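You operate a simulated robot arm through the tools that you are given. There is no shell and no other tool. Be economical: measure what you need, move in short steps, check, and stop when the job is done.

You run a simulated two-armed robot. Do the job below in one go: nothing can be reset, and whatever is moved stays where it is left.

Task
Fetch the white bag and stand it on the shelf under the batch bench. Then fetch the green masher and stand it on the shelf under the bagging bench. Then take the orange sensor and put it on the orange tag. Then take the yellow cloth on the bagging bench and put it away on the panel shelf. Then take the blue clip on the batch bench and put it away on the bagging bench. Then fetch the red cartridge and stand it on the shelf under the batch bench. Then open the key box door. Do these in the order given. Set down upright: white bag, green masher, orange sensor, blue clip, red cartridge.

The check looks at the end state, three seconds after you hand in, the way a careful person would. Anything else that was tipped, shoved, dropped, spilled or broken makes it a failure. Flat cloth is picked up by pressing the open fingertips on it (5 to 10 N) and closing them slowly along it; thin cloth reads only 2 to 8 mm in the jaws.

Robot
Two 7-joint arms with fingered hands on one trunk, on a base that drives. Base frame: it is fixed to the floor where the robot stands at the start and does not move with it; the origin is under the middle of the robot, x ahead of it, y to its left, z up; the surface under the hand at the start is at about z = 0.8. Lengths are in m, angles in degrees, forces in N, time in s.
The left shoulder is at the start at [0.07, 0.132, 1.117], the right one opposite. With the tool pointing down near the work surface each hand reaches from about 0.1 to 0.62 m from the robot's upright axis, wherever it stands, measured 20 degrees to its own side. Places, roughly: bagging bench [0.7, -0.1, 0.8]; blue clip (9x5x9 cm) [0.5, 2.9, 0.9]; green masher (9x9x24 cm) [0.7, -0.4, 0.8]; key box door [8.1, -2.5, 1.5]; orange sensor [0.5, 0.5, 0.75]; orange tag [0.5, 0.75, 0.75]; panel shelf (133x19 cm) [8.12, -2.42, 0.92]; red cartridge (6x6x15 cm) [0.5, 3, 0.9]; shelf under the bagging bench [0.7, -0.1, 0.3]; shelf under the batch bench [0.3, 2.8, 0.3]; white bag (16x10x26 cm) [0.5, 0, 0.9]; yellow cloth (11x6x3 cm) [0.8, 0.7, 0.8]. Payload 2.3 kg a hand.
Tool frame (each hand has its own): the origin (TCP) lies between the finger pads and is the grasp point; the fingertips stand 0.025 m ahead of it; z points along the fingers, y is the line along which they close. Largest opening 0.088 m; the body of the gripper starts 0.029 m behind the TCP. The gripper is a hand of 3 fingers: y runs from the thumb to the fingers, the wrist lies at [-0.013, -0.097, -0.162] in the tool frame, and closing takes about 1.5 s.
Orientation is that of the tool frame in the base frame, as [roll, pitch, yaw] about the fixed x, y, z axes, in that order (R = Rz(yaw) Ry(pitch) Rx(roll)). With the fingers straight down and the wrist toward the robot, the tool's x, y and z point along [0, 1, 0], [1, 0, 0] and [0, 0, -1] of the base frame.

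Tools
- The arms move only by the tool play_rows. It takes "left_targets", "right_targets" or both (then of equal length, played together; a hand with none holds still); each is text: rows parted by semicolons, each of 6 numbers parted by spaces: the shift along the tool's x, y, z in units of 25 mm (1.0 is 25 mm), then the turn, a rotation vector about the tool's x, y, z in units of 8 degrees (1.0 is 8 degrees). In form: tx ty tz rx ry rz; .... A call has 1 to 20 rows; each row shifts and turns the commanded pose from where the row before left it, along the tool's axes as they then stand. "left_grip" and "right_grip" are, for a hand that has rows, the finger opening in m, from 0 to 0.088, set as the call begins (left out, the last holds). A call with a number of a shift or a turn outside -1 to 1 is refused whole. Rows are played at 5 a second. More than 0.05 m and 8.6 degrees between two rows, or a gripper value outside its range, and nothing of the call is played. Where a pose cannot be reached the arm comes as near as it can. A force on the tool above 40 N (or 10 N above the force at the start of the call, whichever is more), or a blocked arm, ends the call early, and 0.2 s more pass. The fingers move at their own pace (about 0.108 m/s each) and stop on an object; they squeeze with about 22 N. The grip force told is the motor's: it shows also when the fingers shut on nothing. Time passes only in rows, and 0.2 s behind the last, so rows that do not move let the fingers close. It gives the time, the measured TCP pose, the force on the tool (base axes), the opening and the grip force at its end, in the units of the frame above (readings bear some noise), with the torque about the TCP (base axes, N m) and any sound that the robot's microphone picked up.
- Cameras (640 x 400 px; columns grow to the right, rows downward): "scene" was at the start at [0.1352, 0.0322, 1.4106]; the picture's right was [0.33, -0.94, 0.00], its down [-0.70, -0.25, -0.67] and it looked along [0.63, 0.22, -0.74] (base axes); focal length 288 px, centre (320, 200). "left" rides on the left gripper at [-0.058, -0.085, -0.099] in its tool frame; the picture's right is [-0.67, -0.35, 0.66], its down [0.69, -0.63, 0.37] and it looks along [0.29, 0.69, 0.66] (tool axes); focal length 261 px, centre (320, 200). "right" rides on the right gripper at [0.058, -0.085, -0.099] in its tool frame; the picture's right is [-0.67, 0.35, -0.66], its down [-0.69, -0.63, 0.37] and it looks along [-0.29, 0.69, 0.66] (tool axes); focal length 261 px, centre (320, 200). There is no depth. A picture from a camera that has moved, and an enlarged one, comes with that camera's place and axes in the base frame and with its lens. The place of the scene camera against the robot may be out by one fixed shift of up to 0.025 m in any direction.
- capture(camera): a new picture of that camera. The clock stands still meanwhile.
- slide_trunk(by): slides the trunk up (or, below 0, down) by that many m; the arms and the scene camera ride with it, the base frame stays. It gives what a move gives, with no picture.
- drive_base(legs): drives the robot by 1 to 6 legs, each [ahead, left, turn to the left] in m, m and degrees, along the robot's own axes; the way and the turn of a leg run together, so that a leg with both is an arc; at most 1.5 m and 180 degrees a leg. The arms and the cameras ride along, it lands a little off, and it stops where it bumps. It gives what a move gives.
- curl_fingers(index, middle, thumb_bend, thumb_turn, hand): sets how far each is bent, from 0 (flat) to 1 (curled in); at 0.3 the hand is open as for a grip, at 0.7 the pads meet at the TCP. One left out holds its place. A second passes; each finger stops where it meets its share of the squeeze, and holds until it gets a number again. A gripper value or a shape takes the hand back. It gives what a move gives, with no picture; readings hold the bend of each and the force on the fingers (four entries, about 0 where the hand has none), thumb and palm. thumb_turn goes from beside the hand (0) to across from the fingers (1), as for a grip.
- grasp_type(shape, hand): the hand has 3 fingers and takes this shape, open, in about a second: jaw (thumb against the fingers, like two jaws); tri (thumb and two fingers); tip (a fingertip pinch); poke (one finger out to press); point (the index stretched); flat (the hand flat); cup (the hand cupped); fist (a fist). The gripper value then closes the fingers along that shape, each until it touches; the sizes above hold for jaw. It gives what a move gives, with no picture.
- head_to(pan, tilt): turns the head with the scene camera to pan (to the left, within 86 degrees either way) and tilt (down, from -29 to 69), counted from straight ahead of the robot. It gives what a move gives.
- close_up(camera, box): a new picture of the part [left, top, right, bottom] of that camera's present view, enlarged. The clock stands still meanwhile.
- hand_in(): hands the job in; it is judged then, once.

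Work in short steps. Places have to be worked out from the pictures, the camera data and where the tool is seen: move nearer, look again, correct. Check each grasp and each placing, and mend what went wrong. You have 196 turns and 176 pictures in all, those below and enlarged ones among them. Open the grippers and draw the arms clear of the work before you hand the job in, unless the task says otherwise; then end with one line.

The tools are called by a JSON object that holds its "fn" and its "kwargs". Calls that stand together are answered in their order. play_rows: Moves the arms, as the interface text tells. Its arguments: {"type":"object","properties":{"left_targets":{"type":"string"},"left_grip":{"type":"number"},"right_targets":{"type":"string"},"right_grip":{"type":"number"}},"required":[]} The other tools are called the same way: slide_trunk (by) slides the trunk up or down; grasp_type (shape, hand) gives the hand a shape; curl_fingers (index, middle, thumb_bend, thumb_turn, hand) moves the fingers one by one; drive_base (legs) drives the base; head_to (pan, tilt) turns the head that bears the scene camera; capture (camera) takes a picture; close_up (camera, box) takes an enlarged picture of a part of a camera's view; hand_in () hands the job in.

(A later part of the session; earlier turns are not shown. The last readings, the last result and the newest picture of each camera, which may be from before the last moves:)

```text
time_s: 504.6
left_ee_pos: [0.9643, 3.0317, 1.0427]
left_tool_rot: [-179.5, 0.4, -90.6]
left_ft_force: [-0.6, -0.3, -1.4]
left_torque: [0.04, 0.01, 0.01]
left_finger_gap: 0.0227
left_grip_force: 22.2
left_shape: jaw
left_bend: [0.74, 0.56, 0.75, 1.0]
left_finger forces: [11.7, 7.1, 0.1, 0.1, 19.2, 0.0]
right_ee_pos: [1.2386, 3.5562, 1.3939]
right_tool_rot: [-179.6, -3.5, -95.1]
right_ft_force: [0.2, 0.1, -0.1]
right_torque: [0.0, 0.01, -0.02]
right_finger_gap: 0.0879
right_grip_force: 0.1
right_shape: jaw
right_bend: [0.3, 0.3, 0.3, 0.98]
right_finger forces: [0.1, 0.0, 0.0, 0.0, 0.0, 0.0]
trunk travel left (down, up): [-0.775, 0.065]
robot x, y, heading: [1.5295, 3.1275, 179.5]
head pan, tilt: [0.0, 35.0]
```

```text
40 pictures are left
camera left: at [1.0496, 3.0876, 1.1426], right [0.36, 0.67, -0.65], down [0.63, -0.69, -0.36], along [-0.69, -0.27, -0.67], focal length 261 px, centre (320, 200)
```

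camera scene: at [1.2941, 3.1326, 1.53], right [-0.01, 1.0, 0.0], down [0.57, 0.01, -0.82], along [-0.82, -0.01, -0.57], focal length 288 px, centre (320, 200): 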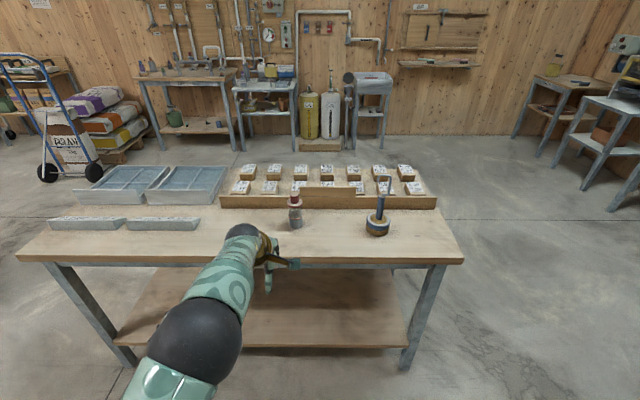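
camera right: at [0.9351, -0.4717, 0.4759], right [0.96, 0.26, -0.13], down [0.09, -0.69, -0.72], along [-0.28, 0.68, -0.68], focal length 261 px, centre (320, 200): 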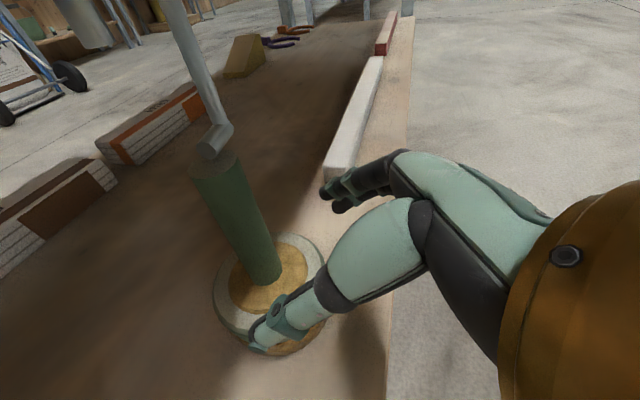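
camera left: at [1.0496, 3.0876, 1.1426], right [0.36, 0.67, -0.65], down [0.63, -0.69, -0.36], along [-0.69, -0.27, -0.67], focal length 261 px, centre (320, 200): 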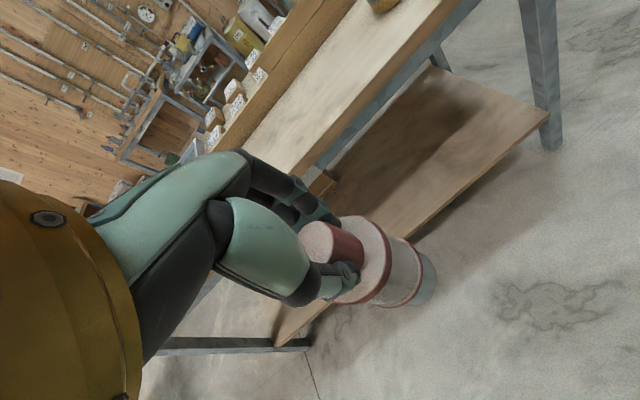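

Held upright. I lower the trunk 0.57 m to shelf height and look.

{"fn": "slide_trunk", "kwargs": {"by": -0.4}}

{"fn": "slide_trunk", "kwargs": {"by": -0.17}}

{"fn": "head_to", "kwargs": {"pan": 5, "tilt": 30}}

{"fn": "capture", "kwargs": {"camera": "scene"}}

{"fn": "capture", "kwargs": {"camera": "left"}}

```text
time_s: 508.5
left_ee_pos: [0.9656, 3.0332, 0.6433]
left_tool_rot: [-179.5, 0.3, -90.6]
left_ft_force: [0.1, 0.7, -0.7]
left_torque: [0.01, 0.02, 0.03]
left_finger_gap: 0.0223
left_grip_force: 22.3
left_shape: jaw
left_bend: [0.74, 0.56, 0.75, 1.0]
left_finger forces: [11.7, 7.2, 0.0, 0.0, 19.2, 0.0]
right_ee_pos: [1.2415, 3.5566, 0.9945]
right_tool_rot: [-179.6, -3.5, -94.9]
right_ft_force: [0.5, -1.0, 0.6]
right_torque: [0.0, -0.03, 0.02]
right_finger_gap: 0.0878
right_grip_force: 0.0
right_shape: jaw
right_bend: [0.3, 0.3, 0.3, 0.98]
right_finger forces: [0.1, 0.1, 0.0, 0.0, 0.0, 0.0]
trunk travel left (down, up): [-0.375, 0.465]
robot x, y, heading: [1.5314, 3.1301, 179.6]
head pan, tilt: [0.0, 35.0]
```

```text
time_s: 510.4
left_ee_pos: [0.9658, 3.0325, 0.474]
left_tool_rot: [-179.5, 0.4, -90.6]
left_ft_force: [0.6, -0.4, -1.4]
left_torque: [0.01, 0.05, -0.01]
left_finger_gap: 0.0225
left_grip_force: 22.1
left_shape: jaw
left_bend: [0.74, 0.56, 0.75, 1.0]
left_finger forces: [11.7, 7.3, 0.0, 0.1, 19.2, 0.1]
right_ee_pos: [1.2419, 3.557, 0.8256]
right_tool_rot: [-179.6, -3.5, -95.0]
right_ft_force: [-0.1, -0.1, -0.4]
right_torque: [-0.01, -0.01, 0.02]
right_finger_gap: 0.0878
right_grip_force: 0.1
right_shape: jaw
right_bend: [0.3, 0.3, 0.3, 0.98]
right_finger forces: [0.0, 0.0, 0.0, 0.0, 0.0, 0.0]
trunk travel left (down, up): [-0.205, 0.635]
robot x, y, heading: [1.5326, 3.1328, 179.4]
head pan, tilt: [0.0, 35.0]
```

```text
time_s: 511.1
left_ee_pos: [0.9653, 3.0323, 0.4724]
left_tool_rot: [-179.5, 0.5, -90.7]
left_ft_force: [-0.2, 0.6, -1.0]
left_torque: [0.01, 0.0, -0.01]
left_finger_gap: 0.0224
left_grip_force: 22.5
left_shape: jaw
left_bend: [0.74, 0.56, 0.75, 1.0]
left_finger forces: [11.7, 7.2, 0.1, 0.0, 19.2, 0.0]
right_ee_pos: [1.2415, 3.5563, 0.8247]
right_tool_rot: [-179.7, -3.6, -95.1]
right_ft_force: [0.2, 0.7, -0.9]
right_torque: [0.02, 0.0, -0.01]
right_finger_gap: 0.0879
right_grip_force: 0.1
right_shape: jaw
right_bend: [0.3, 0.3, 0.3, 0.98]
right_finger forces: [0.0, 0.0, 0.0, 0.1, 0.0, 0.0]
trunk travel left (down, up): [-0.205, 0.635]
robot x, y, heading: [1.5304, 3.1316, 179.4]
head pan, tilt: [5.0, 30.0]
```

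```text
39 pictures are left
camera scene: at [1.4014, 3.1295, 0.9675], right [-0.08, 1.0, 0.0], down [0.5, 0.04, -0.87], along [-0.86, -0.07, -0.5], focal length 288 px, centre (320, 200)
```

scene: 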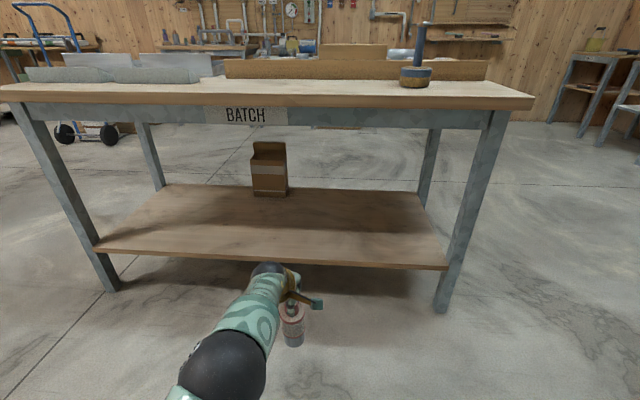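

```text
38 pictures are left
camera left: at [1.0514, 3.0875, 0.5733], right [0.36, 0.67, -0.65], down [0.63, -0.69, -0.36], along [-0.69, -0.27, -0.67], focal length 261 px, centre (320, 200)
```

left: 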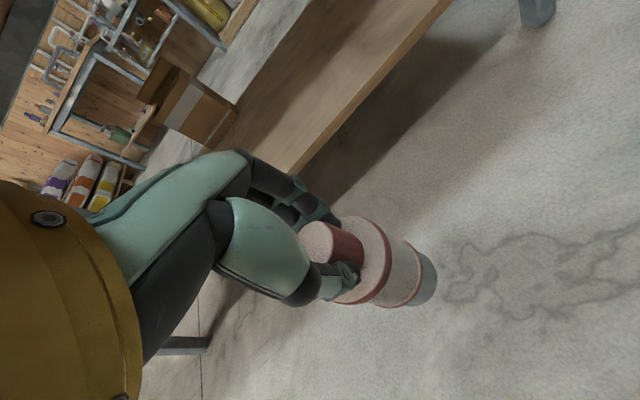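

Shelf's near edge is at x≈0.63. I drive 0.43 m in so the cartridge stands at x≈0.53.

{"fn": "drive_base", "kwargs": {"legs": [[0.43, 0, 0.4]]}}

{"fn": "capture", "kwargs": {"camera": "scene"}}

{"fn": "capture", "kwargs": {"camera": "left"}}

```text
time_s: 513.7
left_ee_pos: [0.5365, 3.0339, 0.4734]
left_tool_rot: [-179.4, 0.4, -90.5]
left_ft_force: [0.7, 0.3, -1.5]
left_torque: [0.04, 0.0, 0.0]
left_finger_gap: 0.0224
left_grip_force: 21.6
left_shape: jaw
left_bend: [0.74, 0.56, 0.75, 1.0]
left_finger forces: [11.7, 7.3, 0.0, 0.0, 19.2, 0.0]
right_ee_pos: [0.812, 3.559, 0.8246]
right_tool_rot: [-179.6, -3.5, -94.8]
right_ft_force: [0.3, 0.6, 0.1]
right_torque: [-0.04, -0.04, 0.01]
right_finger_gap: 0.0875
right_grip_force: 0.0
right_shape: jaw
right_bend: [0.3, 0.3, 0.3, 0.98]
right_finger forces: [0.0, 0.1, 0.0, 0.0, 0.1, 0.0]
trunk travel left (down, up): [-0.205, 0.635]
robot x, y, heading: [1.1009, 3.1349, 179.4]
head pan, tilt: [5.0, 30.0]
```

```text
37 pictures are left
camera scene: at [0.9727, 3.1331, 0.9675], right [-0.08, 1.0, 0.0], down [0.5, 0.04, -0.87], along [-0.86, -0.07, -0.5], focal length 288 px, centre (320, 200)
```

scene: 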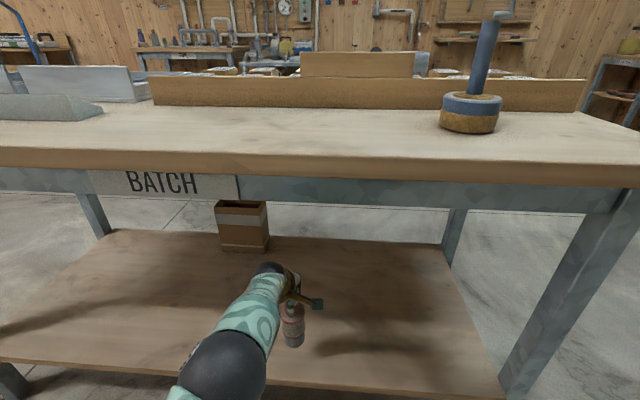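

```text
36 pictures are left
camera left: at [0.6228, 3.0905, 0.5732], right [0.36, 0.67, -0.65], down [0.63, -0.69, -0.36], along [-0.69, -0.28, -0.67], focal length 261 px, centre (320, 200)
```

left: 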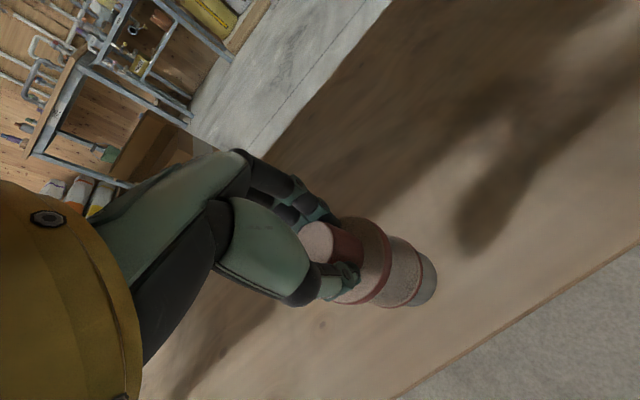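

Well inside the edge. I lower 5.5 cm and then in small steps to contact.

{"fn": "slide_trunk", "kwargs": {"by": -0.055}}

{"fn": "slide_trunk", "kwargs": {"by": -0.008}}

{"fn": "slide_trunk", "kwargs": {"by": -0.005}}

{"fn": "slide_trunk", "kwargs": {"by": -0.005}}

```text
time_s: 514.6
left_ee_pos: [0.5386, 3.0353, 0.4188]
left_tool_rot: [-179.4, 0.4, -90.5]
left_ft_force: [0.9, 0.0, -0.6]
left_torque: [-0.01, 0.0, 0.01]
left_finger_gap: 0.0223
left_grip_force: 21.6
left_shape: jaw
left_bend: [0.74, 0.56, 0.75, 1.0]
left_finger forces: [11.7, 7.2, 0.1, 0.0, 19.2, 0.0]
right_ee_pos: [0.8116, 3.5597, 0.7702]
right_tool_rot: [-179.7, -3.4, -94.8]
right_ft_force: [-0.4, 0.3, 0.5]
right_torque: [-0.02, 0.0, -0.02]
right_finger_gap: 0.0877
right_grip_force: 0.1
right_shape: jaw
right_bend: [0.3, 0.3, 0.3, 0.98]
right_finger forces: [0.0, 0.0, 0.0, 0.1, 0.2, 0.1]
trunk travel left (down, up): [-0.15, 0.69]
robot x, y, heading: [1.1035, 3.1319, 179.6]
head pan, tilt: [5.0, 30.0]
```

```text
time_s: 515.2
left_ee_pos: [0.5392, 3.035, 0.4107]
left_tool_rot: [-179.5, 0.4, -90.5]
left_ft_force: [0.2, -0.9, -0.8]
left_torque: [-0.03, 0.01, 0.0]
left_finger_gap: 0.0227
left_grip_force: 22.6
left_shape: jaw
left_bend: [0.74, 0.56, 0.75, 1.0]
left_finger forces: [11.7, 7.2, 0.1, 0.1, 19.2, 0.0]
right_ee_pos: [0.8119, 3.5588, 0.7628]
right_tool_rot: [-179.8, -3.5, -94.8]
right_ft_force: [-0.1, 0.2, -0.1]
right_torque: [0.0, 0.03, 0.02]
right_finger_gap: 0.0875
right_grip_force: 0.1
right_shape: jaw
right_bend: [0.3, 0.3, 0.3, 0.98]
right_finger forces: [0.0, 0.0, 0.1, 0.0, 0.0, 0.0]
trunk travel left (down, up): [-0.142, 0.698]
robot x, y, heading: [1.1056, 3.135, 179.5]
head pan, tilt: [5.0, 30.0]
```

```text
time_s: 515.7
left_ee_pos: [0.5385, 3.0339, 0.4061]
left_tool_rot: [-179.5, 0.4, -90.6]
left_ft_force: [0.6, -0.4, -1.0]
left_torque: [-0.01, -0.03, -0.03]
left_finger_gap: 0.0223
left_grip_force: 22.1
left_shape: jaw
left_bend: [0.74, 0.56, 0.75, 1.0]
left_finger forces: [11.7, 7.2, 0.1, 0.0, 19.2, 0.1]
right_ee_pos: [0.812, 3.5584, 0.7572]
right_tool_rot: [-179.9, -3.5, -94.8]
right_ft_force: [0.2, -0.1, -0.2]
right_torque: [0.01, 0.02, -0.03]
right_finger_gap: 0.0877
right_grip_force: 0.0
right_shape: jaw
right_bend: [0.3, 0.3, 0.3, 0.98]
right_finger forces: [0.0, 0.0, 0.0, 0.1, 0.1, 0.0]
trunk travel left (down, up): [-0.137, 0.703]
robot x, y, heading: [1.105, 3.1372, 179.4]
head pan, tilt: [5.0, 30.0]
```

```text
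time_s: 516.3
left_ee_pos: [0.5371, 3.034, 0.4026]
left_tool_rot: [-179.7, 0.2, -90.5]
left_ft_force: [-0.4, 0.8, 4.1]
left_torque: [0.02, 0.01, -0.03]
left_finger_gap: 0.0224
left_grip_force: 22.6
left_shape: jaw
left_bend: [0.74, 0.56, 0.75, 1.0]
left_finger forces: [12.6, 8.0, 0.0, 0.0, 19.9, 0.1]
right_ee_pos: [0.8126, 3.5595, 0.7528]
right_tool_rot: [-179.8, -3.6, -94.8]
right_ft_force: [-0.7, 0.3, -0.8]
right_torque: [0.01, -0.02, -0.01]
right_finger_gap: 0.0879
right_grip_force: 0.1
right_shape: jaw
right_bend: [0.3, 0.3, 0.3, 0.98]
right_finger forces: [0.0, 0.0, 0.1, 0.0, 0.0, 0.0]
trunk travel left (down, up): [-0.132, 0.708]
robot x, y, heading: [1.0992, 3.1351, 179.7]
head pan, tilt: [5.0, 30.0]
```

Touchdown. I open the hand, raise the trunk 6 cm, and check.

{"fn": "play_rows", "kwargs": {"left_targets": "0 0 0 0 0 0;0 0 0 0 0 0;0 0 0 0 0 0;0 0 0 0 0 0;0 0 0 0 0 0;0 0 0 0 0 0", "left_grip": 0.085}}

{"fn": "slide_trunk", "kwargs": {"by": 0.065}}

{"fn": "capture", "kwargs": {"camera": "left"}}

```text
time_s: 517.7
left_ee_pos: [0.5378, 3.035, 0.4]
left_tool_rot: [-179.4, 0.4, -90.5]
left_ft_force: [-0.2, -0.4, 0.4]
left_torque: [0.04, -0.01, -0.02]
left_finger_gap: 0.0845
left_grip_force: 0.1
left_shape: jaw
left_bend: [0.31, 0.31, 0.31, 0.98]
left_finger forces: [0.0, 0.0, 0.1, 0.1, 0.0, 0.1]
right_ee_pos: [0.8128, 3.5597, 0.7516]
right_tool_rot: [-179.9, -3.5, -94.8]
right_ft_force: [0.8, 0.3, -0.4]
right_torque: [0.0, -0.03, -0.01]
right_finger_gap: 0.088
right_grip_force: 0.0
right_shape: jaw
right_bend: [0.3, 0.3, 0.3, 0.98]
right_finger forces: [0.1, 0.1, 0.0, 0.1, 0.0, 0.1]
trunk travel left (down, up): [-0.132, 0.708]
robot x, y, heading: [1.1022, 3.1331, 179.4]
head pan, tilt: [5.0, 30.0]
```

```text
time_s: 518.7
left_ee_pos: [0.5382, 3.0357, 0.4656]
left_tool_rot: [-179.4, 0.5, -90.5]
left_ft_force: [-1.1, 0.4, 0.4]
left_torque: [0.01, 0.02, -0.03]
left_finger_gap: 0.0844
left_grip_force: 0.0
left_shape: jaw
left_bend: [0.31, 0.31, 0.31, 0.98]
left_finger forces: [0.0, 0.1, 0.0, 0.1, 0.0, 0.0]
right_ee_pos: [0.8116, 3.5592, 0.8172]
right_tool_rot: [-179.6, -3.5, -94.8]
right_ft_force: [-0.7, 0.6, -0.2]
right_torque: [0.0, 0.04, 0.0]
right_finger_gap: 0.0878
right_grip_force: 0.0
right_shape: jaw
right_bend: [0.3, 0.3, 0.3, 0.98]
right_finger forces: [0.0, 0.0, 0.0, 0.0, 0.0, 0.0]
trunk travel left (down, up): [-0.197, 0.643]
robot x, y, heading: [1.103, 3.1378, 179.6]
head pan, tilt: [5.0, 30.0]
```

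```text
35 pictures are left
camera left: at [0.6229, 3.0905, 0.5654], right [0.36, 0.67, -0.65], down [0.63, -0.69, -0.36], along [-0.69, -0.28, -0.67], focal length 261 px, centre (320, 200)
```

left: 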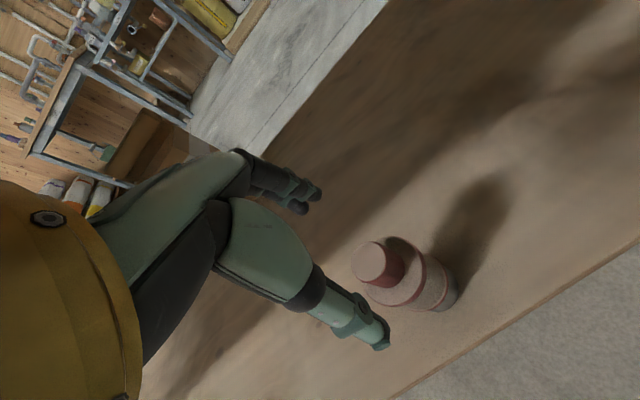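

Cartridge stands upright. I back out, raise the trunk and drive toward the key box.

{"fn": "drive_base", "kwargs": {"legs": [[-0.65, 0, 0]]}}

{"fn": "capture", "kwargs": {"camera": "scene"}}

{"fn": "slide_trunk", "kwargs": {"by": 0.4}}

{"fn": "slide_trunk", "kwargs": {"by": 0.08}}

{"fn": "drive_base", "kwargs": {"legs": [[0, 1.2, 0.5], [0, 1.12, 0], [0, 0, -180]]}}

```text
time_s: 522.2
left_ee_pos: [1.1679, 3.0287, 0.4649]
left_tool_rot: [-179.6, 0.4, -90.2]
left_ft_force: [-0.6, -0.1, 0.3]
left_torque: [0.0, 0.0, 0.03]
left_finger_gap: 0.0847
left_grip_force: 0.0
left_shape: jaw
left_bend: [0.31, 0.31, 0.31, 0.98]
left_finger forces: [0.1, 0.0, 0.1, 0.0, 0.1, 0.0]
right_ee_pos: [1.4388, 3.5549, 0.8174]
right_tool_rot: [-179.8, -3.5, -94.5]
right_ft_force: [-0.7, -0.6, 0.6]
right_torque: [0.01, 0.0, -0.03]
right_finger_gap: 0.088
right_grip_force: 0.1
right_shape: jaw
right_bend: [0.3, 0.3, 0.3, 0.98]
right_finger forces: [0.0, 0.0, 0.0, 0.0, 0.1, 0.0]
trunk travel left (down, up): [-0.197, 0.643]
robot x, y, heading: [1.7316, 3.1277, 179.8]
head pan, tilt: [5.0, 30.0]
```

```text
34 pictures are left
camera scene: at [1.602, 3.1289, 0.9596], right [-0.08, 1.0, 0.0], down [0.5, 0.04, -0.87], along [-0.86, -0.07, -0.5], focal length 288 px, centre (320, 200)
```

scene: 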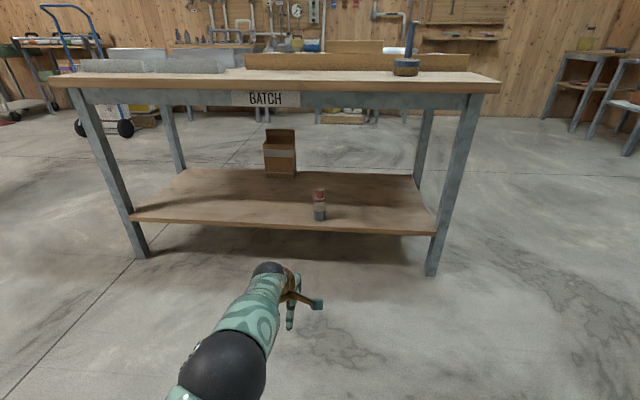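

```text
time_s: 526.1
left_ee_pos: [1.1674, 3.0291, 0.866]
left_tool_rot: [-179.6, 0.4, -90.2]
left_ft_force: [-0.3, -0.3, 0.6]
left_torque: [-0.02, 0.03, 0.04]
left_finger_gap: 0.0843
left_grip_force: 0.0
left_shape: jaw
left_bend: [0.31, 0.31, 0.31, 0.98]
left_finger forces: [0.0, 0.1, 0.0, 0.1, 0.0, 0.0]
right_ee_pos: [1.4386, 3.5545, 1.2165]
right_tool_rot: [-179.9, -3.6, -94.5]
right_ft_force: [-0.7, -0.5, 0.2]
right_torque: [0.02, -0.01, -0.03]
right_finger_gap: 0.0877
right_grip_force: 0.1
right_shape: jaw
right_bend: [0.3, 0.3, 0.3, 0.98]
right_finger forces: [0.0, 0.0, 0.1, 0.1, 0.0, 0.1]
trunk travel left (down, up): [-0.597, 0.243]
robot x, y, heading: [1.7288, 3.1306, 180.0]
head pan, tilt: [5.0, 30.0]
```

```text
time_s: 527.2
left_ee_pos: [1.1677, 3.0285, 0.9464]
left_tool_rot: [-179.5, 0.3, -90.3]
left_ft_force: [-0.6, 0.1, 0.4]
left_torque: [0.03, 0.01, -0.05]
left_finger_gap: 0.0845
left_grip_force: 0.0
left_shape: jaw
left_bend: [0.31, 0.31, 0.31, 0.98]
left_finger forces: [0.0, 0.0, 0.1, 0.0, 0.1, 0.1]
right_ee_pos: [1.4381, 3.554, 1.2974]
right_tool_rot: [-179.7, -3.4, -94.6]
right_ft_force: [-0.2, -0.5, 0.0]
right_torque: [0.0, 0.01, 0.03]
right_finger_gap: 0.0875
right_grip_force: 0.2
right_shape: jaw
right_bend: [0.3, 0.3, 0.3, 0.98]
right_finger forces: [0.1, 0.0, 0.0, 0.0, 0.0, 0.0]
trunk travel left (down, up): [-0.677, 0.163]
robot x, y, heading: [1.7321, 3.1302, 179.7]
head pan, tilt: [5.0, 30.0]
```

```text
time_s: 546.0
left_ee_pos: [2.3028, 0.924, 0.946]
left_tool_rot: [-179.6, 0.4, 90.7]
left_ft_force: [1.3, 0.2, -1.7]
left_torque: [0.04, 0.01, -0.01]
left_finger_gap: 0.0845
left_grip_force: 0.0
left_shape: jaw
left_bend: [0.31, 0.31, 0.31, 0.98]
left_finger forces: [0.1, 0.0, 0.0, 0.1, 0.0, 0.1]
right_ee_pos: [2.038, 0.3946, 1.2968]
right_tool_rot: [-179.8, -3.6, 86.3]
right_ft_force: [0.1, 0.4, 0.3]
right_torque: [-0.01, 0.0, 0.01]
right_finger_gap: 0.0878
right_grip_force: 0.0
right_shape: jaw
right_bend: [0.3, 0.3, 0.3, 0.98]
right_finger forces: [0.0, 0.0, 0.0, 0.0, 0.1, 0.0]
trunk travel left (down, up): [-0.677, 0.163]
robot x, y, heading: [1.7374, 0.8137, 1.1]
head pan, tilt: [5.0, 30.0]
```

Both stand well. I drive on the known lane to (7.13, -0.35).

{"fn": "drive_base", "kwargs": {"legs": [[0, 0, -1.1], [1.28, -0.39, 0], [1.28, -0.39, 0], [1.28, -0.39, 0]]}}

{"fn": "drive_base", "kwargs": {"legs": [[0.77, 0, 1], [0.75, 0, 0]]}}

```text
time_s: 565.6
left_ee_pos: [6.1116, -0.3504, 0.9456]
left_tool_rot: [-179.6, 0.4, 89.1]
left_ft_force: [-1.0, -0.4, 0.0]
left_torque: [0.02, 0.04, 0.04]
left_finger_gap: 0.0846
left_grip_force: 0.0
left_shape: jaw
left_bend: [0.31, 0.31, 0.31, 0.98]
left_finger forces: [0.1, 0.0, 0.0, 0.1, 0.0, 0.0]
right_ee_pos: [5.8328, -0.8738, 1.2977]
right_tool_rot: [-179.8, -3.5, 84.9]
right_ft_force: [0.0, 0.0, 0.8]
right_torque: [-0.01, -0.02, 0.0]
right_finger_gap: 0.0876
right_grip_force: 0.1
right_shape: jaw
right_bend: [0.3, 0.3, 0.3, 0.98]
right_finger forces: [0.0, 0.0, 0.0, 0.1, 0.0, 0.0]
trunk travel left (down, up): [-0.677, 0.163]
robot x, y, heading: [5.5449, -0.4446, -0.9]
head pan, tilt: [5.0, 30.0]
```

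```text
time_s: 573.3
left_ee_pos: [7.6017, -0.3496, 0.9455]
left_tool_rot: [-179.5, 0.5, 89.6]
left_ft_force: [0.0, -0.8, -0.6]
left_torque: [-0.03, 0.01, 0.0]
left_finger_gap: 0.0847
left_grip_force: 0.2
left_shape: jaw
left_bend: [0.31, 0.31, 0.31, 0.98]
left_finger forces: [0.0, 0.0, 0.0, 0.0, 0.0, 0.0]
right_ee_pos: [7.329, -0.8752, 1.2974]
right_tool_rot: [-179.8, -3.5, 85.2]
right_ft_force: [0.0, 0.7, 0.1]
right_torque: [0.0, -0.02, 0.02]
right_finger_gap: 0.0878
right_grip_force: 0.1
right_shape: jaw
right_bend: [0.3, 0.3, 0.3, 0.98]
right_finger forces: [0.1, 0.1, 0.0, 0.0, 0.1, 0.0]
trunk travel left (down, up): [-0.677, 0.163]
robot x, y, heading: [7.0389, -0.4478, -0.4]
head pan, tilt: [5.0, 30.0]
```

I adjust and strafe right until the left hand is opposite the knob.

{"fn": "drive_base", "kwargs": {"legs": [[0.1, 0, 0.4], [0, -1.0, 0], [0, -1.03, 0]]}}

{"fn": "slide_trunk", "kwargs": {"by": 0.16}}

{"fn": "head_to", "kwargs": {"pan": 0, "tilt": 5}}

{"fn": "capture", "kwargs": {"camera": "scene"}}

```text
time_s: 584.1
left_ee_pos: [7.7198, -2.3625, 0.9448]
left_tool_rot: [-179.6, 0.5, 90.5]
left_ft_force: [-0.4, 0.3, 0.3]
left_torque: [-0.01, 0.0, -0.03]
left_finger_gap: 0.0846
left_grip_force: 0.1
left_shape: jaw
left_bend: [0.31, 0.31, 0.31, 0.98]
left_finger forces: [0.0, 0.0, 0.0, 0.0, 0.0, 0.1]
right_ee_pos: [7.4531, -2.892, 1.2975]
right_tool_rot: [-179.8, -3.5, 86.0]
right_ft_force: [-0.8, -1.0, 0.6]
right_torque: [0.02, -0.01, -0.01]
right_finger_gap: 0.0878
right_grip_force: 0.2
right_shape: jaw
right_bend: [0.3, 0.3, 0.3, 0.98]
right_finger forces: [0.0, 0.1, 0.0, 0.0, 0.0, 0.0]
trunk travel left (down, up): [-0.677, 0.163]
robot x, y, heading: [7.1537, -2.4727, 0.5]
head pan, tilt: [5.0, 30.0]
```

```text
time_s: 585.9
left_ee_pos: [7.7179, -2.3634, 1.1053]
left_tool_rot: [-179.7, 0.4, 90.6]
left_ft_force: [-0.3, 0.1, 0.4]
left_torque: [-0.02, 0.02, 0.01]
left_finger_gap: 0.0846
left_grip_force: 0.0
left_shape: jaw
left_bend: [0.31, 0.31, 0.31, 0.98]
left_finger forces: [0.0, 0.0, 0.0, 0.0, 0.1, 0.0]
right_ee_pos: [7.4534, -2.8915, 1.4569]
right_tool_rot: [-179.9, -3.5, 86.1]
right_ft_force: [-0.7, -0.3, 0.3]
right_torque: [-0.05, -0.01, 0.0]
right_finger_gap: 0.0878
right_grip_force: 0.0
right_shape: jaw
right_bend: [0.3, 0.3, 0.3, 0.98]
right_finger forces: [0.0, 0.1, 0.0, 0.0, 0.0, 0.1]
trunk travel left (down, up): [-0.837, 0.003]
robot x, y, heading: [7.1555, -2.4721, 0.5]
head pan, tilt: [5.0, 30.0]
```

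```text
time_s: 586.8
left_ee_pos: [7.7193, -2.3622, 1.105]
left_tool_rot: [-179.6, 0.5, 90.6]
left_ft_force: [-0.1, 0.0, -0.2]
left_torque: [0.01, -0.02, -0.03]
left_finger_gap: 0.0845
left_grip_force: 0.2
left_shape: jaw
left_bend: [0.31, 0.31, 0.31, 0.98]
left_finger forces: [0.0, 0.0, 0.0, 0.0, 0.0, 0.0]
right_ee_pos: [7.4532, -2.8926, 1.4572]
right_tool_rot: [-179.8, -3.5, 86.1]
right_ft_force: [-0.8, -0.7, 0.8]
right_torque: [-0.03, 0.03, 0.01]
right_finger_gap: 0.0879
right_grip_force: 0.0
right_shape: jaw
right_bend: [0.3, 0.3, 0.3, 0.98]
right_finger forces: [0.0, 0.0, 0.1, 0.1, 0.0, 0.0]
trunk travel left (down, up): [-0.837, 0.003]
robot x, y, heading: [7.1588, -2.4725, 0.4]
head pan, tilt: [0.0, 5.0]
```

```text
33 pictures are left
camera scene: at [7.3087, -2.4654, 1.6399], right [0.01, -1.0, 0.0], down [-0.09, 0.0, -1.0], along [1.0, 0.01, -0.09], focal length 288 px, centre (320, 200)
```

scene: 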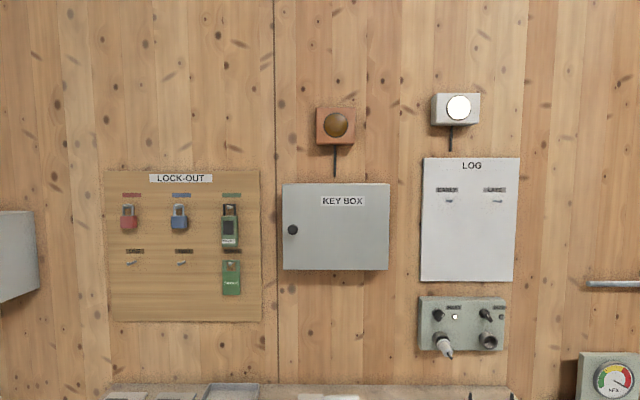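

Knob at about (8.12, -2.376, 1.477), door 0.305 m wide, hinge side y≈-2.654. I turn the left hand to point forward (palm down) here in free space.

{"fn": "play_rows", "kwargs": {"left_targets": "0 -0.5 0 -1 0 0;0 -0.5 0 -1 0 0;0 -0.5 0 -1 0 0;0 -0.5 0 -1 0 0;0 0 0 -1 0 0;0 0 0 -1 0 0;0 0 0 -1 0 0;0 0 0 -1 0 0;0 0 0 -1 0 0;0 0 0 -1 0 0;0 0 0 -1 0 0;0 0 0 -0.25 0 0;0 0 0 0 0 0", "left_grip": 0.06}}

{"fn": "play_rows", "kwargs": {"left_targets": "0 1 0 0 0 0;0 1 0 0 0 0;0 1 0 0 0 0;0 1 0 0 0 0;0 1 0 0 0 0;0 1 0 0 0 0;0 1 0 0 0 0;0 1 0 0 0 0;0 1 0 0 0 0;0 1 0 0 0 0;0 0 0 0 0 0"}}

{"fn": "capture", "kwargs": {"camera": "left"}}

```text
time_s: 589.6
left_ee_pos: [7.6711, -2.401, 1.0946]
left_tool_rot: [90.4, 0.3, 90.7]
left_ft_force: [0.4, 0.4, -0.6]
left_torque: [0.0, 0.01, 0.0]
left_finger_gap: 0.0606
left_grip_force: 0.1
left_shape: jaw
left_bend: [0.28, 0.38, 0.59, 0.99]
left_finger forces: [0.1, 0.0, 0.0, 0.0, 0.0, 0.0]
left hand out of reach, approached as far as the arm can: row 4, 6, 7, 8, 9
right_ee_pos: [7.4538, -2.8927, 1.4568]
right_tool_rot: [-179.8, -3.5, 86.0]
right_ft_force: [0.7, 0.0, 0.0]
right_torque: [-0.01, -0.01, -0.04]
right_finger_gap: 0.0879
right_grip_force: 0.0
right_shape: jaw
right_bend: [0.3, 0.3, 0.3, 0.98]
right_finger forces: [0.0, 0.0, 0.0, 0.1, 0.1, 0.1]
trunk travel left (down, up): [-0.837, 0.003]
robot x, y, heading: [7.1575, -2.4715, 0.4]
head pan, tilt: [0.0, 5.0]
```

```text
time_s: 592.0
left_ee_pos: [7.6718, -2.4031, 1.3447]
left_tool_rot: [90.4, 0.3, 90.4]
left_ft_force: [0.1, -0.6, 0.4]
left_torque: [-0.03, 0.02, 0.0]
left_finger_gap: 0.0604
left_grip_force: 0.0
left_shape: jaw
left_bend: [0.28, 0.38, 0.59, 0.99]
left_finger forces: [0.0, 0.0, 0.0, 0.0, 0.1, 0.0]
left hand out of reach, approached as far as the arm can: row 2
right_ee_pos: [7.4551, -2.8919, 1.4573]
right_tool_rot: [-179.8, -3.5, 86.1]
right_ft_force: [-0.7, 0.1, -0.2]
right_torque: [0.0, 0.02, 0.03]
right_finger_gap: 0.0876
right_grip_force: 0.1
right_shape: jaw
right_bend: [0.3, 0.3, 0.3, 0.98]
right_finger forces: [0.0, 0.0, 0.0, 0.0, 0.0, 0.1]
trunk travel left (down, up): [-0.837, 0.003]
robot x, y, heading: [7.1555, -2.4693, 0.2]
head pan, tilt: [0.0, 5.0]
```

```text
32 pictures are left
camera left: at [7.5739, -2.4628, 1.2605], right [0.66, -0.67, -0.35], down [0.35, 0.68, -0.64], along [0.66, 0.3, 0.69], focal length 261 px, centre (320, 200)
```

left: 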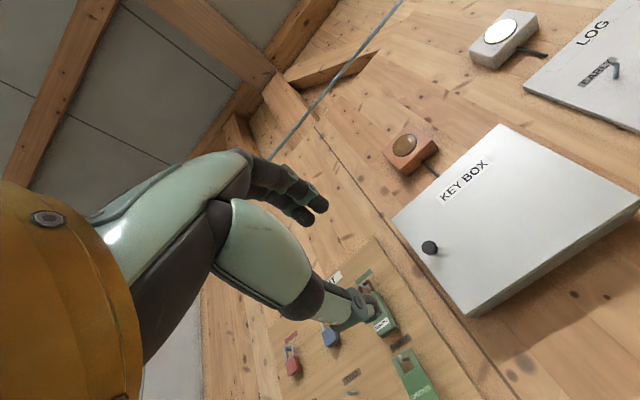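

The pose works. I raise to knob height (1.477) and move to ~12 cm before the knob for a refined look.

{"fn": "play_rows", "kwargs": {"left_targets": "0 1 0 0 0 0;0 1 0 0 0 0;0 1 0 0 0 0;0 1 0 0 0 0;0 1 0 0 0 0;0 0.3 0 0 0 0;0 0 0 0 0 0"}}

{"fn": "drive_base", "kwargs": {"legs": [[0.27, 0.015, 0]]}}

{"fn": "capture", "kwargs": {"camera": "left"}}

{"fn": "capture", "kwargs": {"camera": "scene"}}

```text
time_s: 593.6
left_ee_pos: [7.6758, -2.4016, 1.4777]
left_tool_rot: [90.5, 0.3, 90.5]
left_ft_force: [0.0, -0.1, -0.2]
left_torque: [-0.04, -0.01, 0.03]
left_finger_gap: 0.0601
left_grip_force: 0.1
left_shape: jaw
left_bend: [0.28, 0.38, 0.59, 0.99]
left_finger forces: [0.0, 0.0, 0.0, 0.1, 0.1, 0.0]
right_ee_pos: [7.4538, -2.8921, 1.4577]
right_tool_rot: [-179.8, -3.5, 86.1]
right_ft_force: [0.6, -0.1, -0.6]
right_torque: [-0.01, 0.01, 0.02]
right_finger_gap: 0.0877
right_grip_force: 0.2
right_shape: jaw
right_bend: [0.3, 0.3, 0.3, 0.98]
right_finger forces: [0.1, 0.0, 0.1, 0.0, 0.1, 0.0]
trunk travel left (down, up): [-0.837, 0.003]
robot x, y, heading: [7.1552, -2.4688, 0.8]
head pan, tilt: [0.0, 5.0]
```

```text
time_s: 595.6
left_ee_pos: [7.9451, -2.3865, 1.478]
left_tool_rot: [90.2, 0.3, 90.3]
left_ft_force: [-0.4, -0.1, 1.0]
left_torque: [0.02, 0.01, -0.01]
left_finger_gap: 0.0605
left_grip_force: 0.1
left_shape: jaw
left_bend: [0.28, 0.38, 0.59, 0.99]
left_finger forces: [0.0, 0.1, 0.0, 0.0, 0.0, 0.0]
right_ee_pos: [7.7225, -2.8761, 1.4588]
right_tool_rot: [180.0, -3.6, 86.0]
right_ft_force: [-0.1, -0.4, 0.9]
right_torque: [0.02, -0.05, 0.01]
right_finger_gap: 0.0877
right_grip_force: 0.1
right_shape: jaw
right_bend: [0.3, 0.3, 0.3, 0.98]
right_finger forces: [0.0, 0.0, 0.0, 0.0, 0.1, 0.1]
trunk travel left (down, up): [-0.837, 0.003]
robot x, y, heading: [7.4282, -2.4543, 0.5]
head pan, tilt: [0.0, 5.0]
```

```text
31 pictures are left
camera left: at [7.8455, -2.4458, 1.394], right [0.66, -0.67, -0.35], down [0.36, 0.68, -0.64], along [0.66, 0.29, 0.69], focal length 261 px, centre (320, 200)
```

left: 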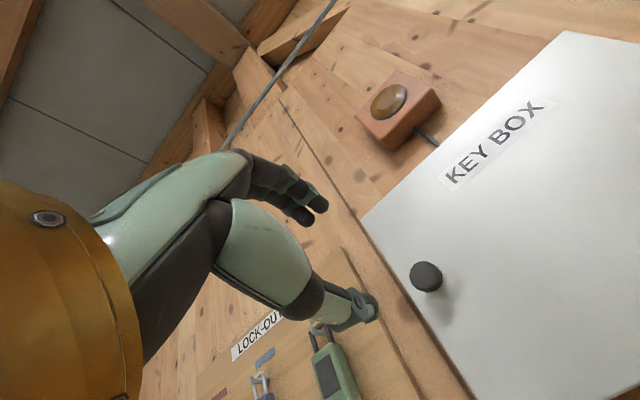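

```text
30 pictures are left
camera scene: at [7.5769, -2.449, 1.6404], right [0.01, -1.0, 0.0], down [-0.08, 0.0, -1.0], along [1.0, 0.01, -0.08], focal length 288 px, centre (320, 200)
```

scene: 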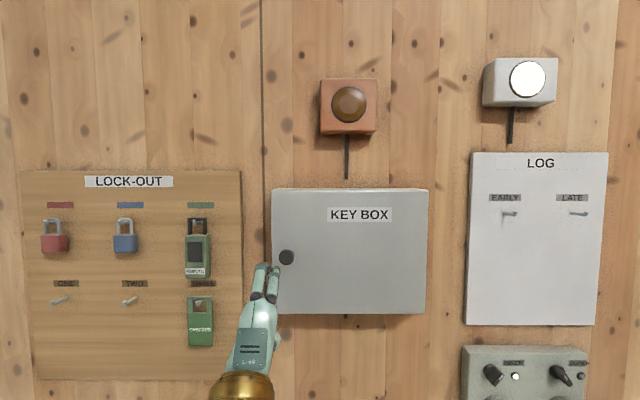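

Knob ≈ (8.077, -2.392, 1.48). I raise 6 mm and drive 11.5 cm so the open jaws surround it, then look.

{"fn": "play_rows", "kwargs": {"left_targets": "0 0.25 0 0 0 0;0 0 0 0 0 0"}}

{"fn": "drive_base", "kwargs": {"legs": [[0.112, -0.005, -0.5]]}}

{"fn": "capture", "kwargs": {"camera": "left"}}

{"fn": "close_up", "kwargs": {"camera": "scene", "box": [180, 180, 420, 330]}}

```text
time_s: 596.2
left_ee_pos: [7.9465, -2.3854, 1.4821]
left_tool_rot: [90.3, 0.3, 90.3]
left_ft_force: [0.4, 0.8, -0.1]
left_torque: [-0.02, -0.03, 0.03]
left_finger_gap: 0.0603
left_grip_force: 0.0
left_shape: jaw
left_bend: [0.28, 0.38, 0.59, 0.99]
left_finger forces: [0.1, 0.0, 0.0, 0.0, 0.0, 0.0]
right_ee_pos: [7.7242, -2.8767, 1.4578]
right_tool_rot: [-179.9, -3.4, 85.9]
right_ft_force: [-0.3, 0.1, -0.6]
right_torque: [0.01, 0.0, 0.0]
right_finger_gap: 0.0876
right_grip_force: 0.0
right_shape: jaw
right_bend: [0.3, 0.3, 0.3, 0.98]
right_finger forces: [0.0, 0.1, 0.0, 0.1, 0.0, 0.0]
trunk travel left (down, up): [-0.837, 0.003]
robot x, y, heading: [7.4293, -2.4562, 0.7]
head pan, tilt: [0.0, 5.0]
```

```text
time_s: 597.4
left_ee_pos: [8.0531, -2.3931, 1.4857]
left_tool_rot: [90.1, 0.4, 90.0]
left_ft_force: [-0.3, 0.3, -0.3]
left_torque: [-0.04, 0.02, 0.0]
left_finger_gap: 0.0603
left_grip_force: 0.1
left_shape: jaw
left_bend: [0.28, 0.38, 0.59, 0.99]
left_finger forces: [0.0, 0.0, 0.0, 0.1, 0.0, 0.1]
right_ee_pos: [7.827, -2.8818, 1.4592]
right_tool_rot: [179.9, -3.5, 85.4]
right_ft_force: [-0.7, 0.7, 0.3]
right_torque: [0.04, 0.0, 0.01]
right_finger_gap: 0.088
right_grip_force: 0.0
right_shape: jaw
right_bend: [0.3, 0.3, 0.3, 0.98]
right_finger forces: [0.0, 0.1, 0.0, 0.0, 0.1, 0.0]
trunk travel left (down, up): [-0.837, 0.003]
robot x, y, heading: [7.5387, -2.4634, -0.1]
head pan, tilt: [0.0, 5.0]
```

```text
29 pictures are left
camera left: at [7.9543, -2.4531, 1.4014], right [0.65, -0.67, -0.35], down [0.37, 0.68, -0.63], along [0.66, 0.29, 0.69], focal length 261 px, centre (320, 200)
```

left: 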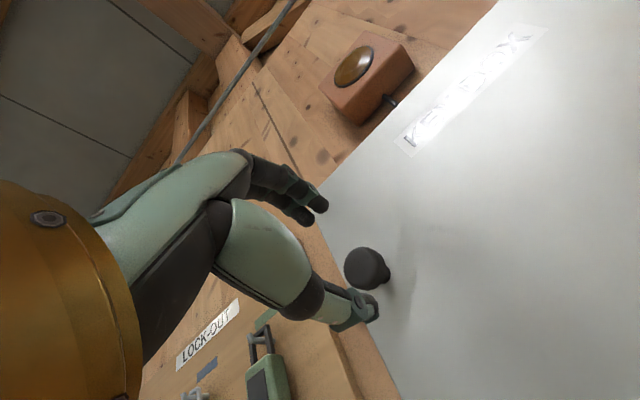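

```text
2.67 times, centred on (300, 255) of scene
camera zoom: at [7.6851, -2.454, 1.6408], right [0.0, -1.0, 0.0], down [-0.08, 0.0, -1.0], along [1.0, 0.0, -0.08], focal length 769 px, centre (373, 53)
```

zoom: 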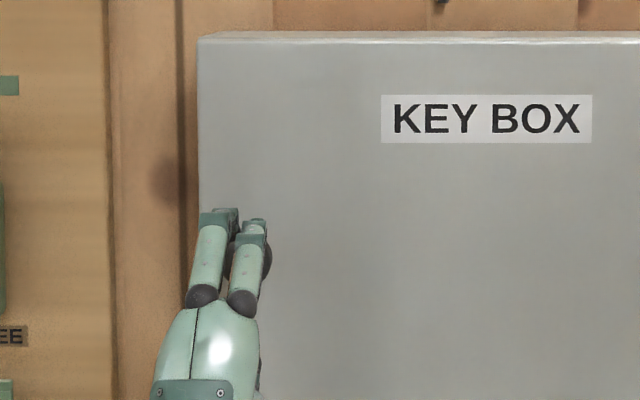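

The knob is ~1.1 cm further right and ~1.3 cm lower than the jaw centre. I correct that, go 1 cm further in and close.

{"fn": "play_rows", "kwargs": {"left_targets": "0 -0.5 0 0 0 0;0 0 0 0 0 0"}}

{"fn": "drive_base", "kwargs": {"legs": [[0.014, -0.012, 0]]}}

{"fn": "capture", "kwargs": {"camera": "left"}}

{"fn": "play_rows", "kwargs": {"left_targets": "0 0 0 0 0 0;0 0 0 0 0 0;0 0 0 0 0 0;0 0 0 0 0 0;0 0 0 0 0 0;0 0 0 0 0 0", "left_grip": 0}}

{"fn": "close_up", "kwargs": {"camera": "left", "box": [240, 150, 440, 350]}}

```text
time_s: 598.0
left_ee_pos: [8.0586, -2.3936, 1.4716]
left_tool_rot: [90.3, 0.3, 89.8]
left_ft_force: [0.3, -0.2, 0.8]
left_torque: [0.02, 0.02, 0.0]
left_finger_gap: 0.0601
left_grip_force: 0.0
left_shape: jaw
left_bend: [0.28, 0.38, 0.59, 0.99]
left_finger forces: [0.1, 0.1, 0.0, 0.0, 0.0, 0.0]
right_ee_pos: [7.8321, -2.8832, 1.458]
right_tool_rot: [179.9, -3.4, 85.5]
right_ft_force: [-0.7, -0.6, -0.6]
right_torque: [0.0, 0.01, 0.03]
right_finger_gap: 0.0879
right_grip_force: 0.0
right_shape: jaw
right_bend: [0.3, 0.3, 0.3, 0.98]
right_finger forces: [0.0, 0.0, 0.0, 0.0, 0.1, 0.1]
trunk travel left (down, up): [-0.837, 0.003]
robot x, y, heading: [7.5414, -2.4589, -0.3]
head pan, tilt: [0.0, 5.0]
```

```text
time_s: 598.8
left_ee_pos: [8.0713, -2.4032, 1.4714]
left_tool_rot: [90.2, 0.4, 89.8]
left_ft_force: [0.4, 0.6, 0.5]
left_torque: [0.02, -0.03, -0.04]
left_finger_gap: 0.0603
left_grip_force: 0.1
left_shape: jaw
left_bend: [0.28, 0.38, 0.59, 0.99]
left_finger forces: [0.1, 0.0, 0.0, 0.0, 0.0, 0.0]
right_ee_pos: [7.8441, -2.8931, 1.4593]
right_tool_rot: [180.0, -3.4, 85.5]
right_ft_force: [-0.3, 0.1, 0.8]
right_torque: [-0.03, 0.01, -0.04]
right_finger_gap: 0.0881
right_grip_force: 0.0
right_shape: jaw
right_bend: [0.3, 0.3, 0.3, 0.98]
right_finger forces: [0.0, 0.1, 0.1, 0.0, 0.1, 0.0]
trunk travel left (down, up): [-0.837, 0.003]
robot x, y, heading: [7.553, -2.4715, -0.2]
head pan, tilt: [0.0, 5.0]
```

```text
27 pictures are left
camera left: at [7.9716, -2.4627, 1.3879], right [0.65, -0.67, -0.35], down [0.36, 0.68, -0.64], along [0.66, 0.29, 0.69], focal length 261 px, centre (320, 200)
```

left: 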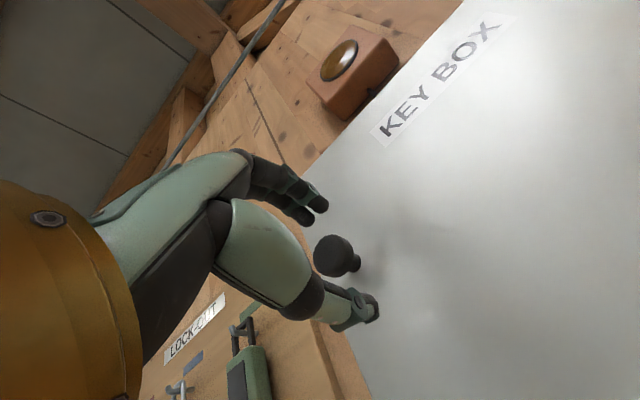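

```text
time_s: 600.1
left_ee_pos: [8.0739, -2.4053, 1.4705]
left_tool_rot: [90.4, 0.4, 89.8]
left_ft_force: [-0.4, -0.2, -0.3]
left_torque: [0.0, 0.02, -0.04]
left_finger_gap: 0.0
left_grip_force: 22.0
left_shape: jaw
left_bend: [0.7, 0.7, 0.35, 1.0]
left_finger forces: [0.1, 0.1, 0.1, 0.1, 0.0, 0.0]
right_ee_pos: [7.8472, -2.8945, 1.4565]
right_tool_rot: [-179.8, -3.5, 85.5]
right_ft_force: [-0.4, 0.0, -0.1]
right_torque: [-0.01, -0.06, -0.01]
right_finger_gap: 0.088
right_grip_force: 0.0
right_shape: jaw
right_bend: [0.3, 0.3, 0.3, 0.98]
right_finger forces: [0.1, 0.0, 0.0, 0.0, 0.1, 0.0]
trunk travel left (down, up): [-0.837, 0.003]
robot x, y, heading: [7.5547, -2.4683, -0.1]
head pan, tilt: [0.0, 5.0]
```

```text
2.00 times, centred on (340, 250) of left
camera zoom: at [7.9749, -2.465, 1.3869], right [0.65, -0.67, -0.35], down [0.36, 0.68, -0.64], along [0.67, 0.29, 0.69], focal length 521 px, centre (280, 100)
```

zoom: 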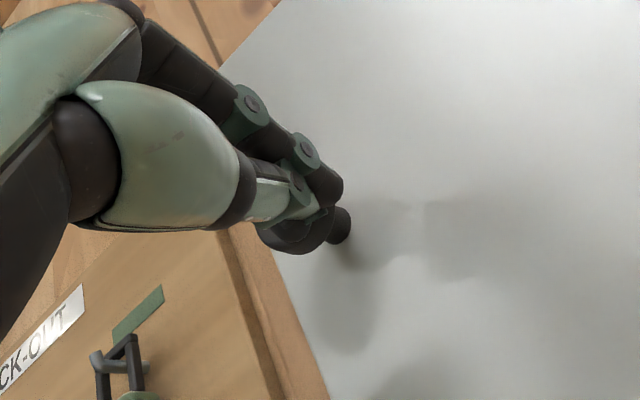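

The jaws closed just above the knob (no force). I open, lower 1.3 cm and try again.

{"fn": "play_rows", "kwargs": {"left_targets": "0 0 0 0 0 0;0 0 0 0 0 0;0 0 0 0 0 0;0 0 0 0 0 0;0 -0.55 0 0 0 0;0 0 0 0 0 0", "left_grip": 0.06}}

{"fn": "close_up", "kwargs": {"camera": "left", "box": [240, 150, 440, 350]}}

{"fn": "play_rows", "kwargs": {"left_targets": "0 0 0 0 0 0;0 0 0 0 0 0;0 0 0 0 0 0;0 0 0 0 0 0;0 0 0 0 0 0;0 0 0 0 0 0", "left_grip": 0}}

{"fn": "close_up", "kwargs": {"camera": "left", "box": [240, 150, 440, 350]}}

```text
time_s: 601.5
left_ee_pos: [8.0757, -2.4073, 1.4567]
left_tool_rot: [90.4, 0.3, 89.8]
left_ft_force: [0.3, -0.2, -0.5]
left_torque: [0.04, -0.01, -0.01]
left_finger_gap: 0.0603
left_grip_force: 0.0
left_shape: jaw
left_bend: [0.28, 0.38, 0.59, 1.0]
left_finger forces: [0.0, 0.0, 0.1, 0.0, 0.0, 0.0]
right_ee_pos: [7.8498, -2.8941, 1.4565]
right_tool_rot: [-179.9, -3.5, 85.5]
right_ft_force: [0.0, 0.3, 0.1]
right_torque: [-0.01, 0.0, 0.0]
right_finger_gap: 0.0878
right_grip_force: 0.0
right_shape: jaw
right_bend: [0.3, 0.3, 0.3, 0.98]
right_finger forces: [0.0, 0.0, 0.1, 0.0, 0.1, 0.0]
trunk travel left (down, up): [-0.837, 0.003]
robot x, y, heading: [7.5535, -2.4675, -0.4]
head pan, tilt: [0.0, 5.0]
```

```text
2.00 times, centred on (340, 250) of left
camera zoom: at [7.9753, -2.4657, 1.3721], right [0.65, -0.67, -0.35], down [0.36, 0.68, -0.64], along [0.67, 0.29, 0.69], focal length 521 px, centre (280, 100)
```

zoom: 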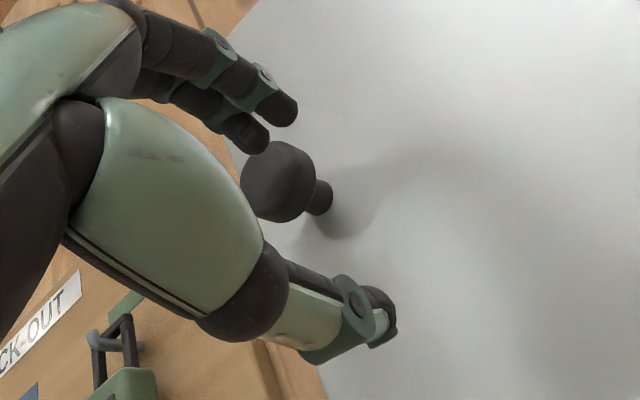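

```text
time_s: 603.0
left_ee_pos: [8.0752, -2.4071, 1.4556]
left_tool_rot: [90.4, 0.4, 89.7]
left_ft_force: [0.5, -1.0, -0.2]
left_torque: [-0.01, -0.01, -0.03]
left_finger_gap: 0.0
left_grip_force: 22.2
left_shape: jaw
left_bend: [0.7, 0.7, 0.35, 1.0]
left_finger forces: [0.0, 0.0, 0.0, 0.0, 0.0, 0.1]
right_ee_pos: [7.8485, -2.8954, 1.4573]
right_tool_rot: [-179.8, -3.4, 85.4]
right_ft_force: [1.2, 0.2, 0.2]
right_torque: [-0.04, -0.02, 0.02]
right_finger_gap: 0.0878
right_grip_force: 0.0
right_shape: jaw
right_bend: [0.3, 0.3, 0.3, 0.98]
right_finger forces: [0.1, 0.0, 0.0, 0.0, 0.0, 0.0]
trunk travel left (down, up): [-0.837, 0.003]
robot x, y, heading: [7.5525, -2.4743, -0.1]
head pan, tilt: [0.0, 5.0]
```

```text
2.00 times, centred on (340, 250) of left
camera zoom: at [7.9753, -2.4656, 1.3723], right [0.65, -0.67, -0.35], down [0.36, 0.68, -0.64], along [0.67, 0.29, 0.69], focal length 521 px, centre (280, 100)
```

zoom: 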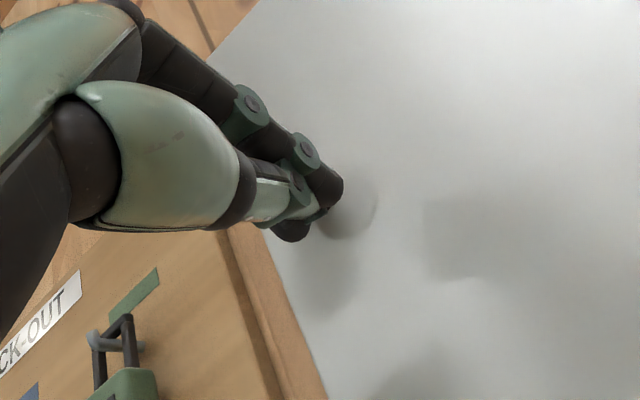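

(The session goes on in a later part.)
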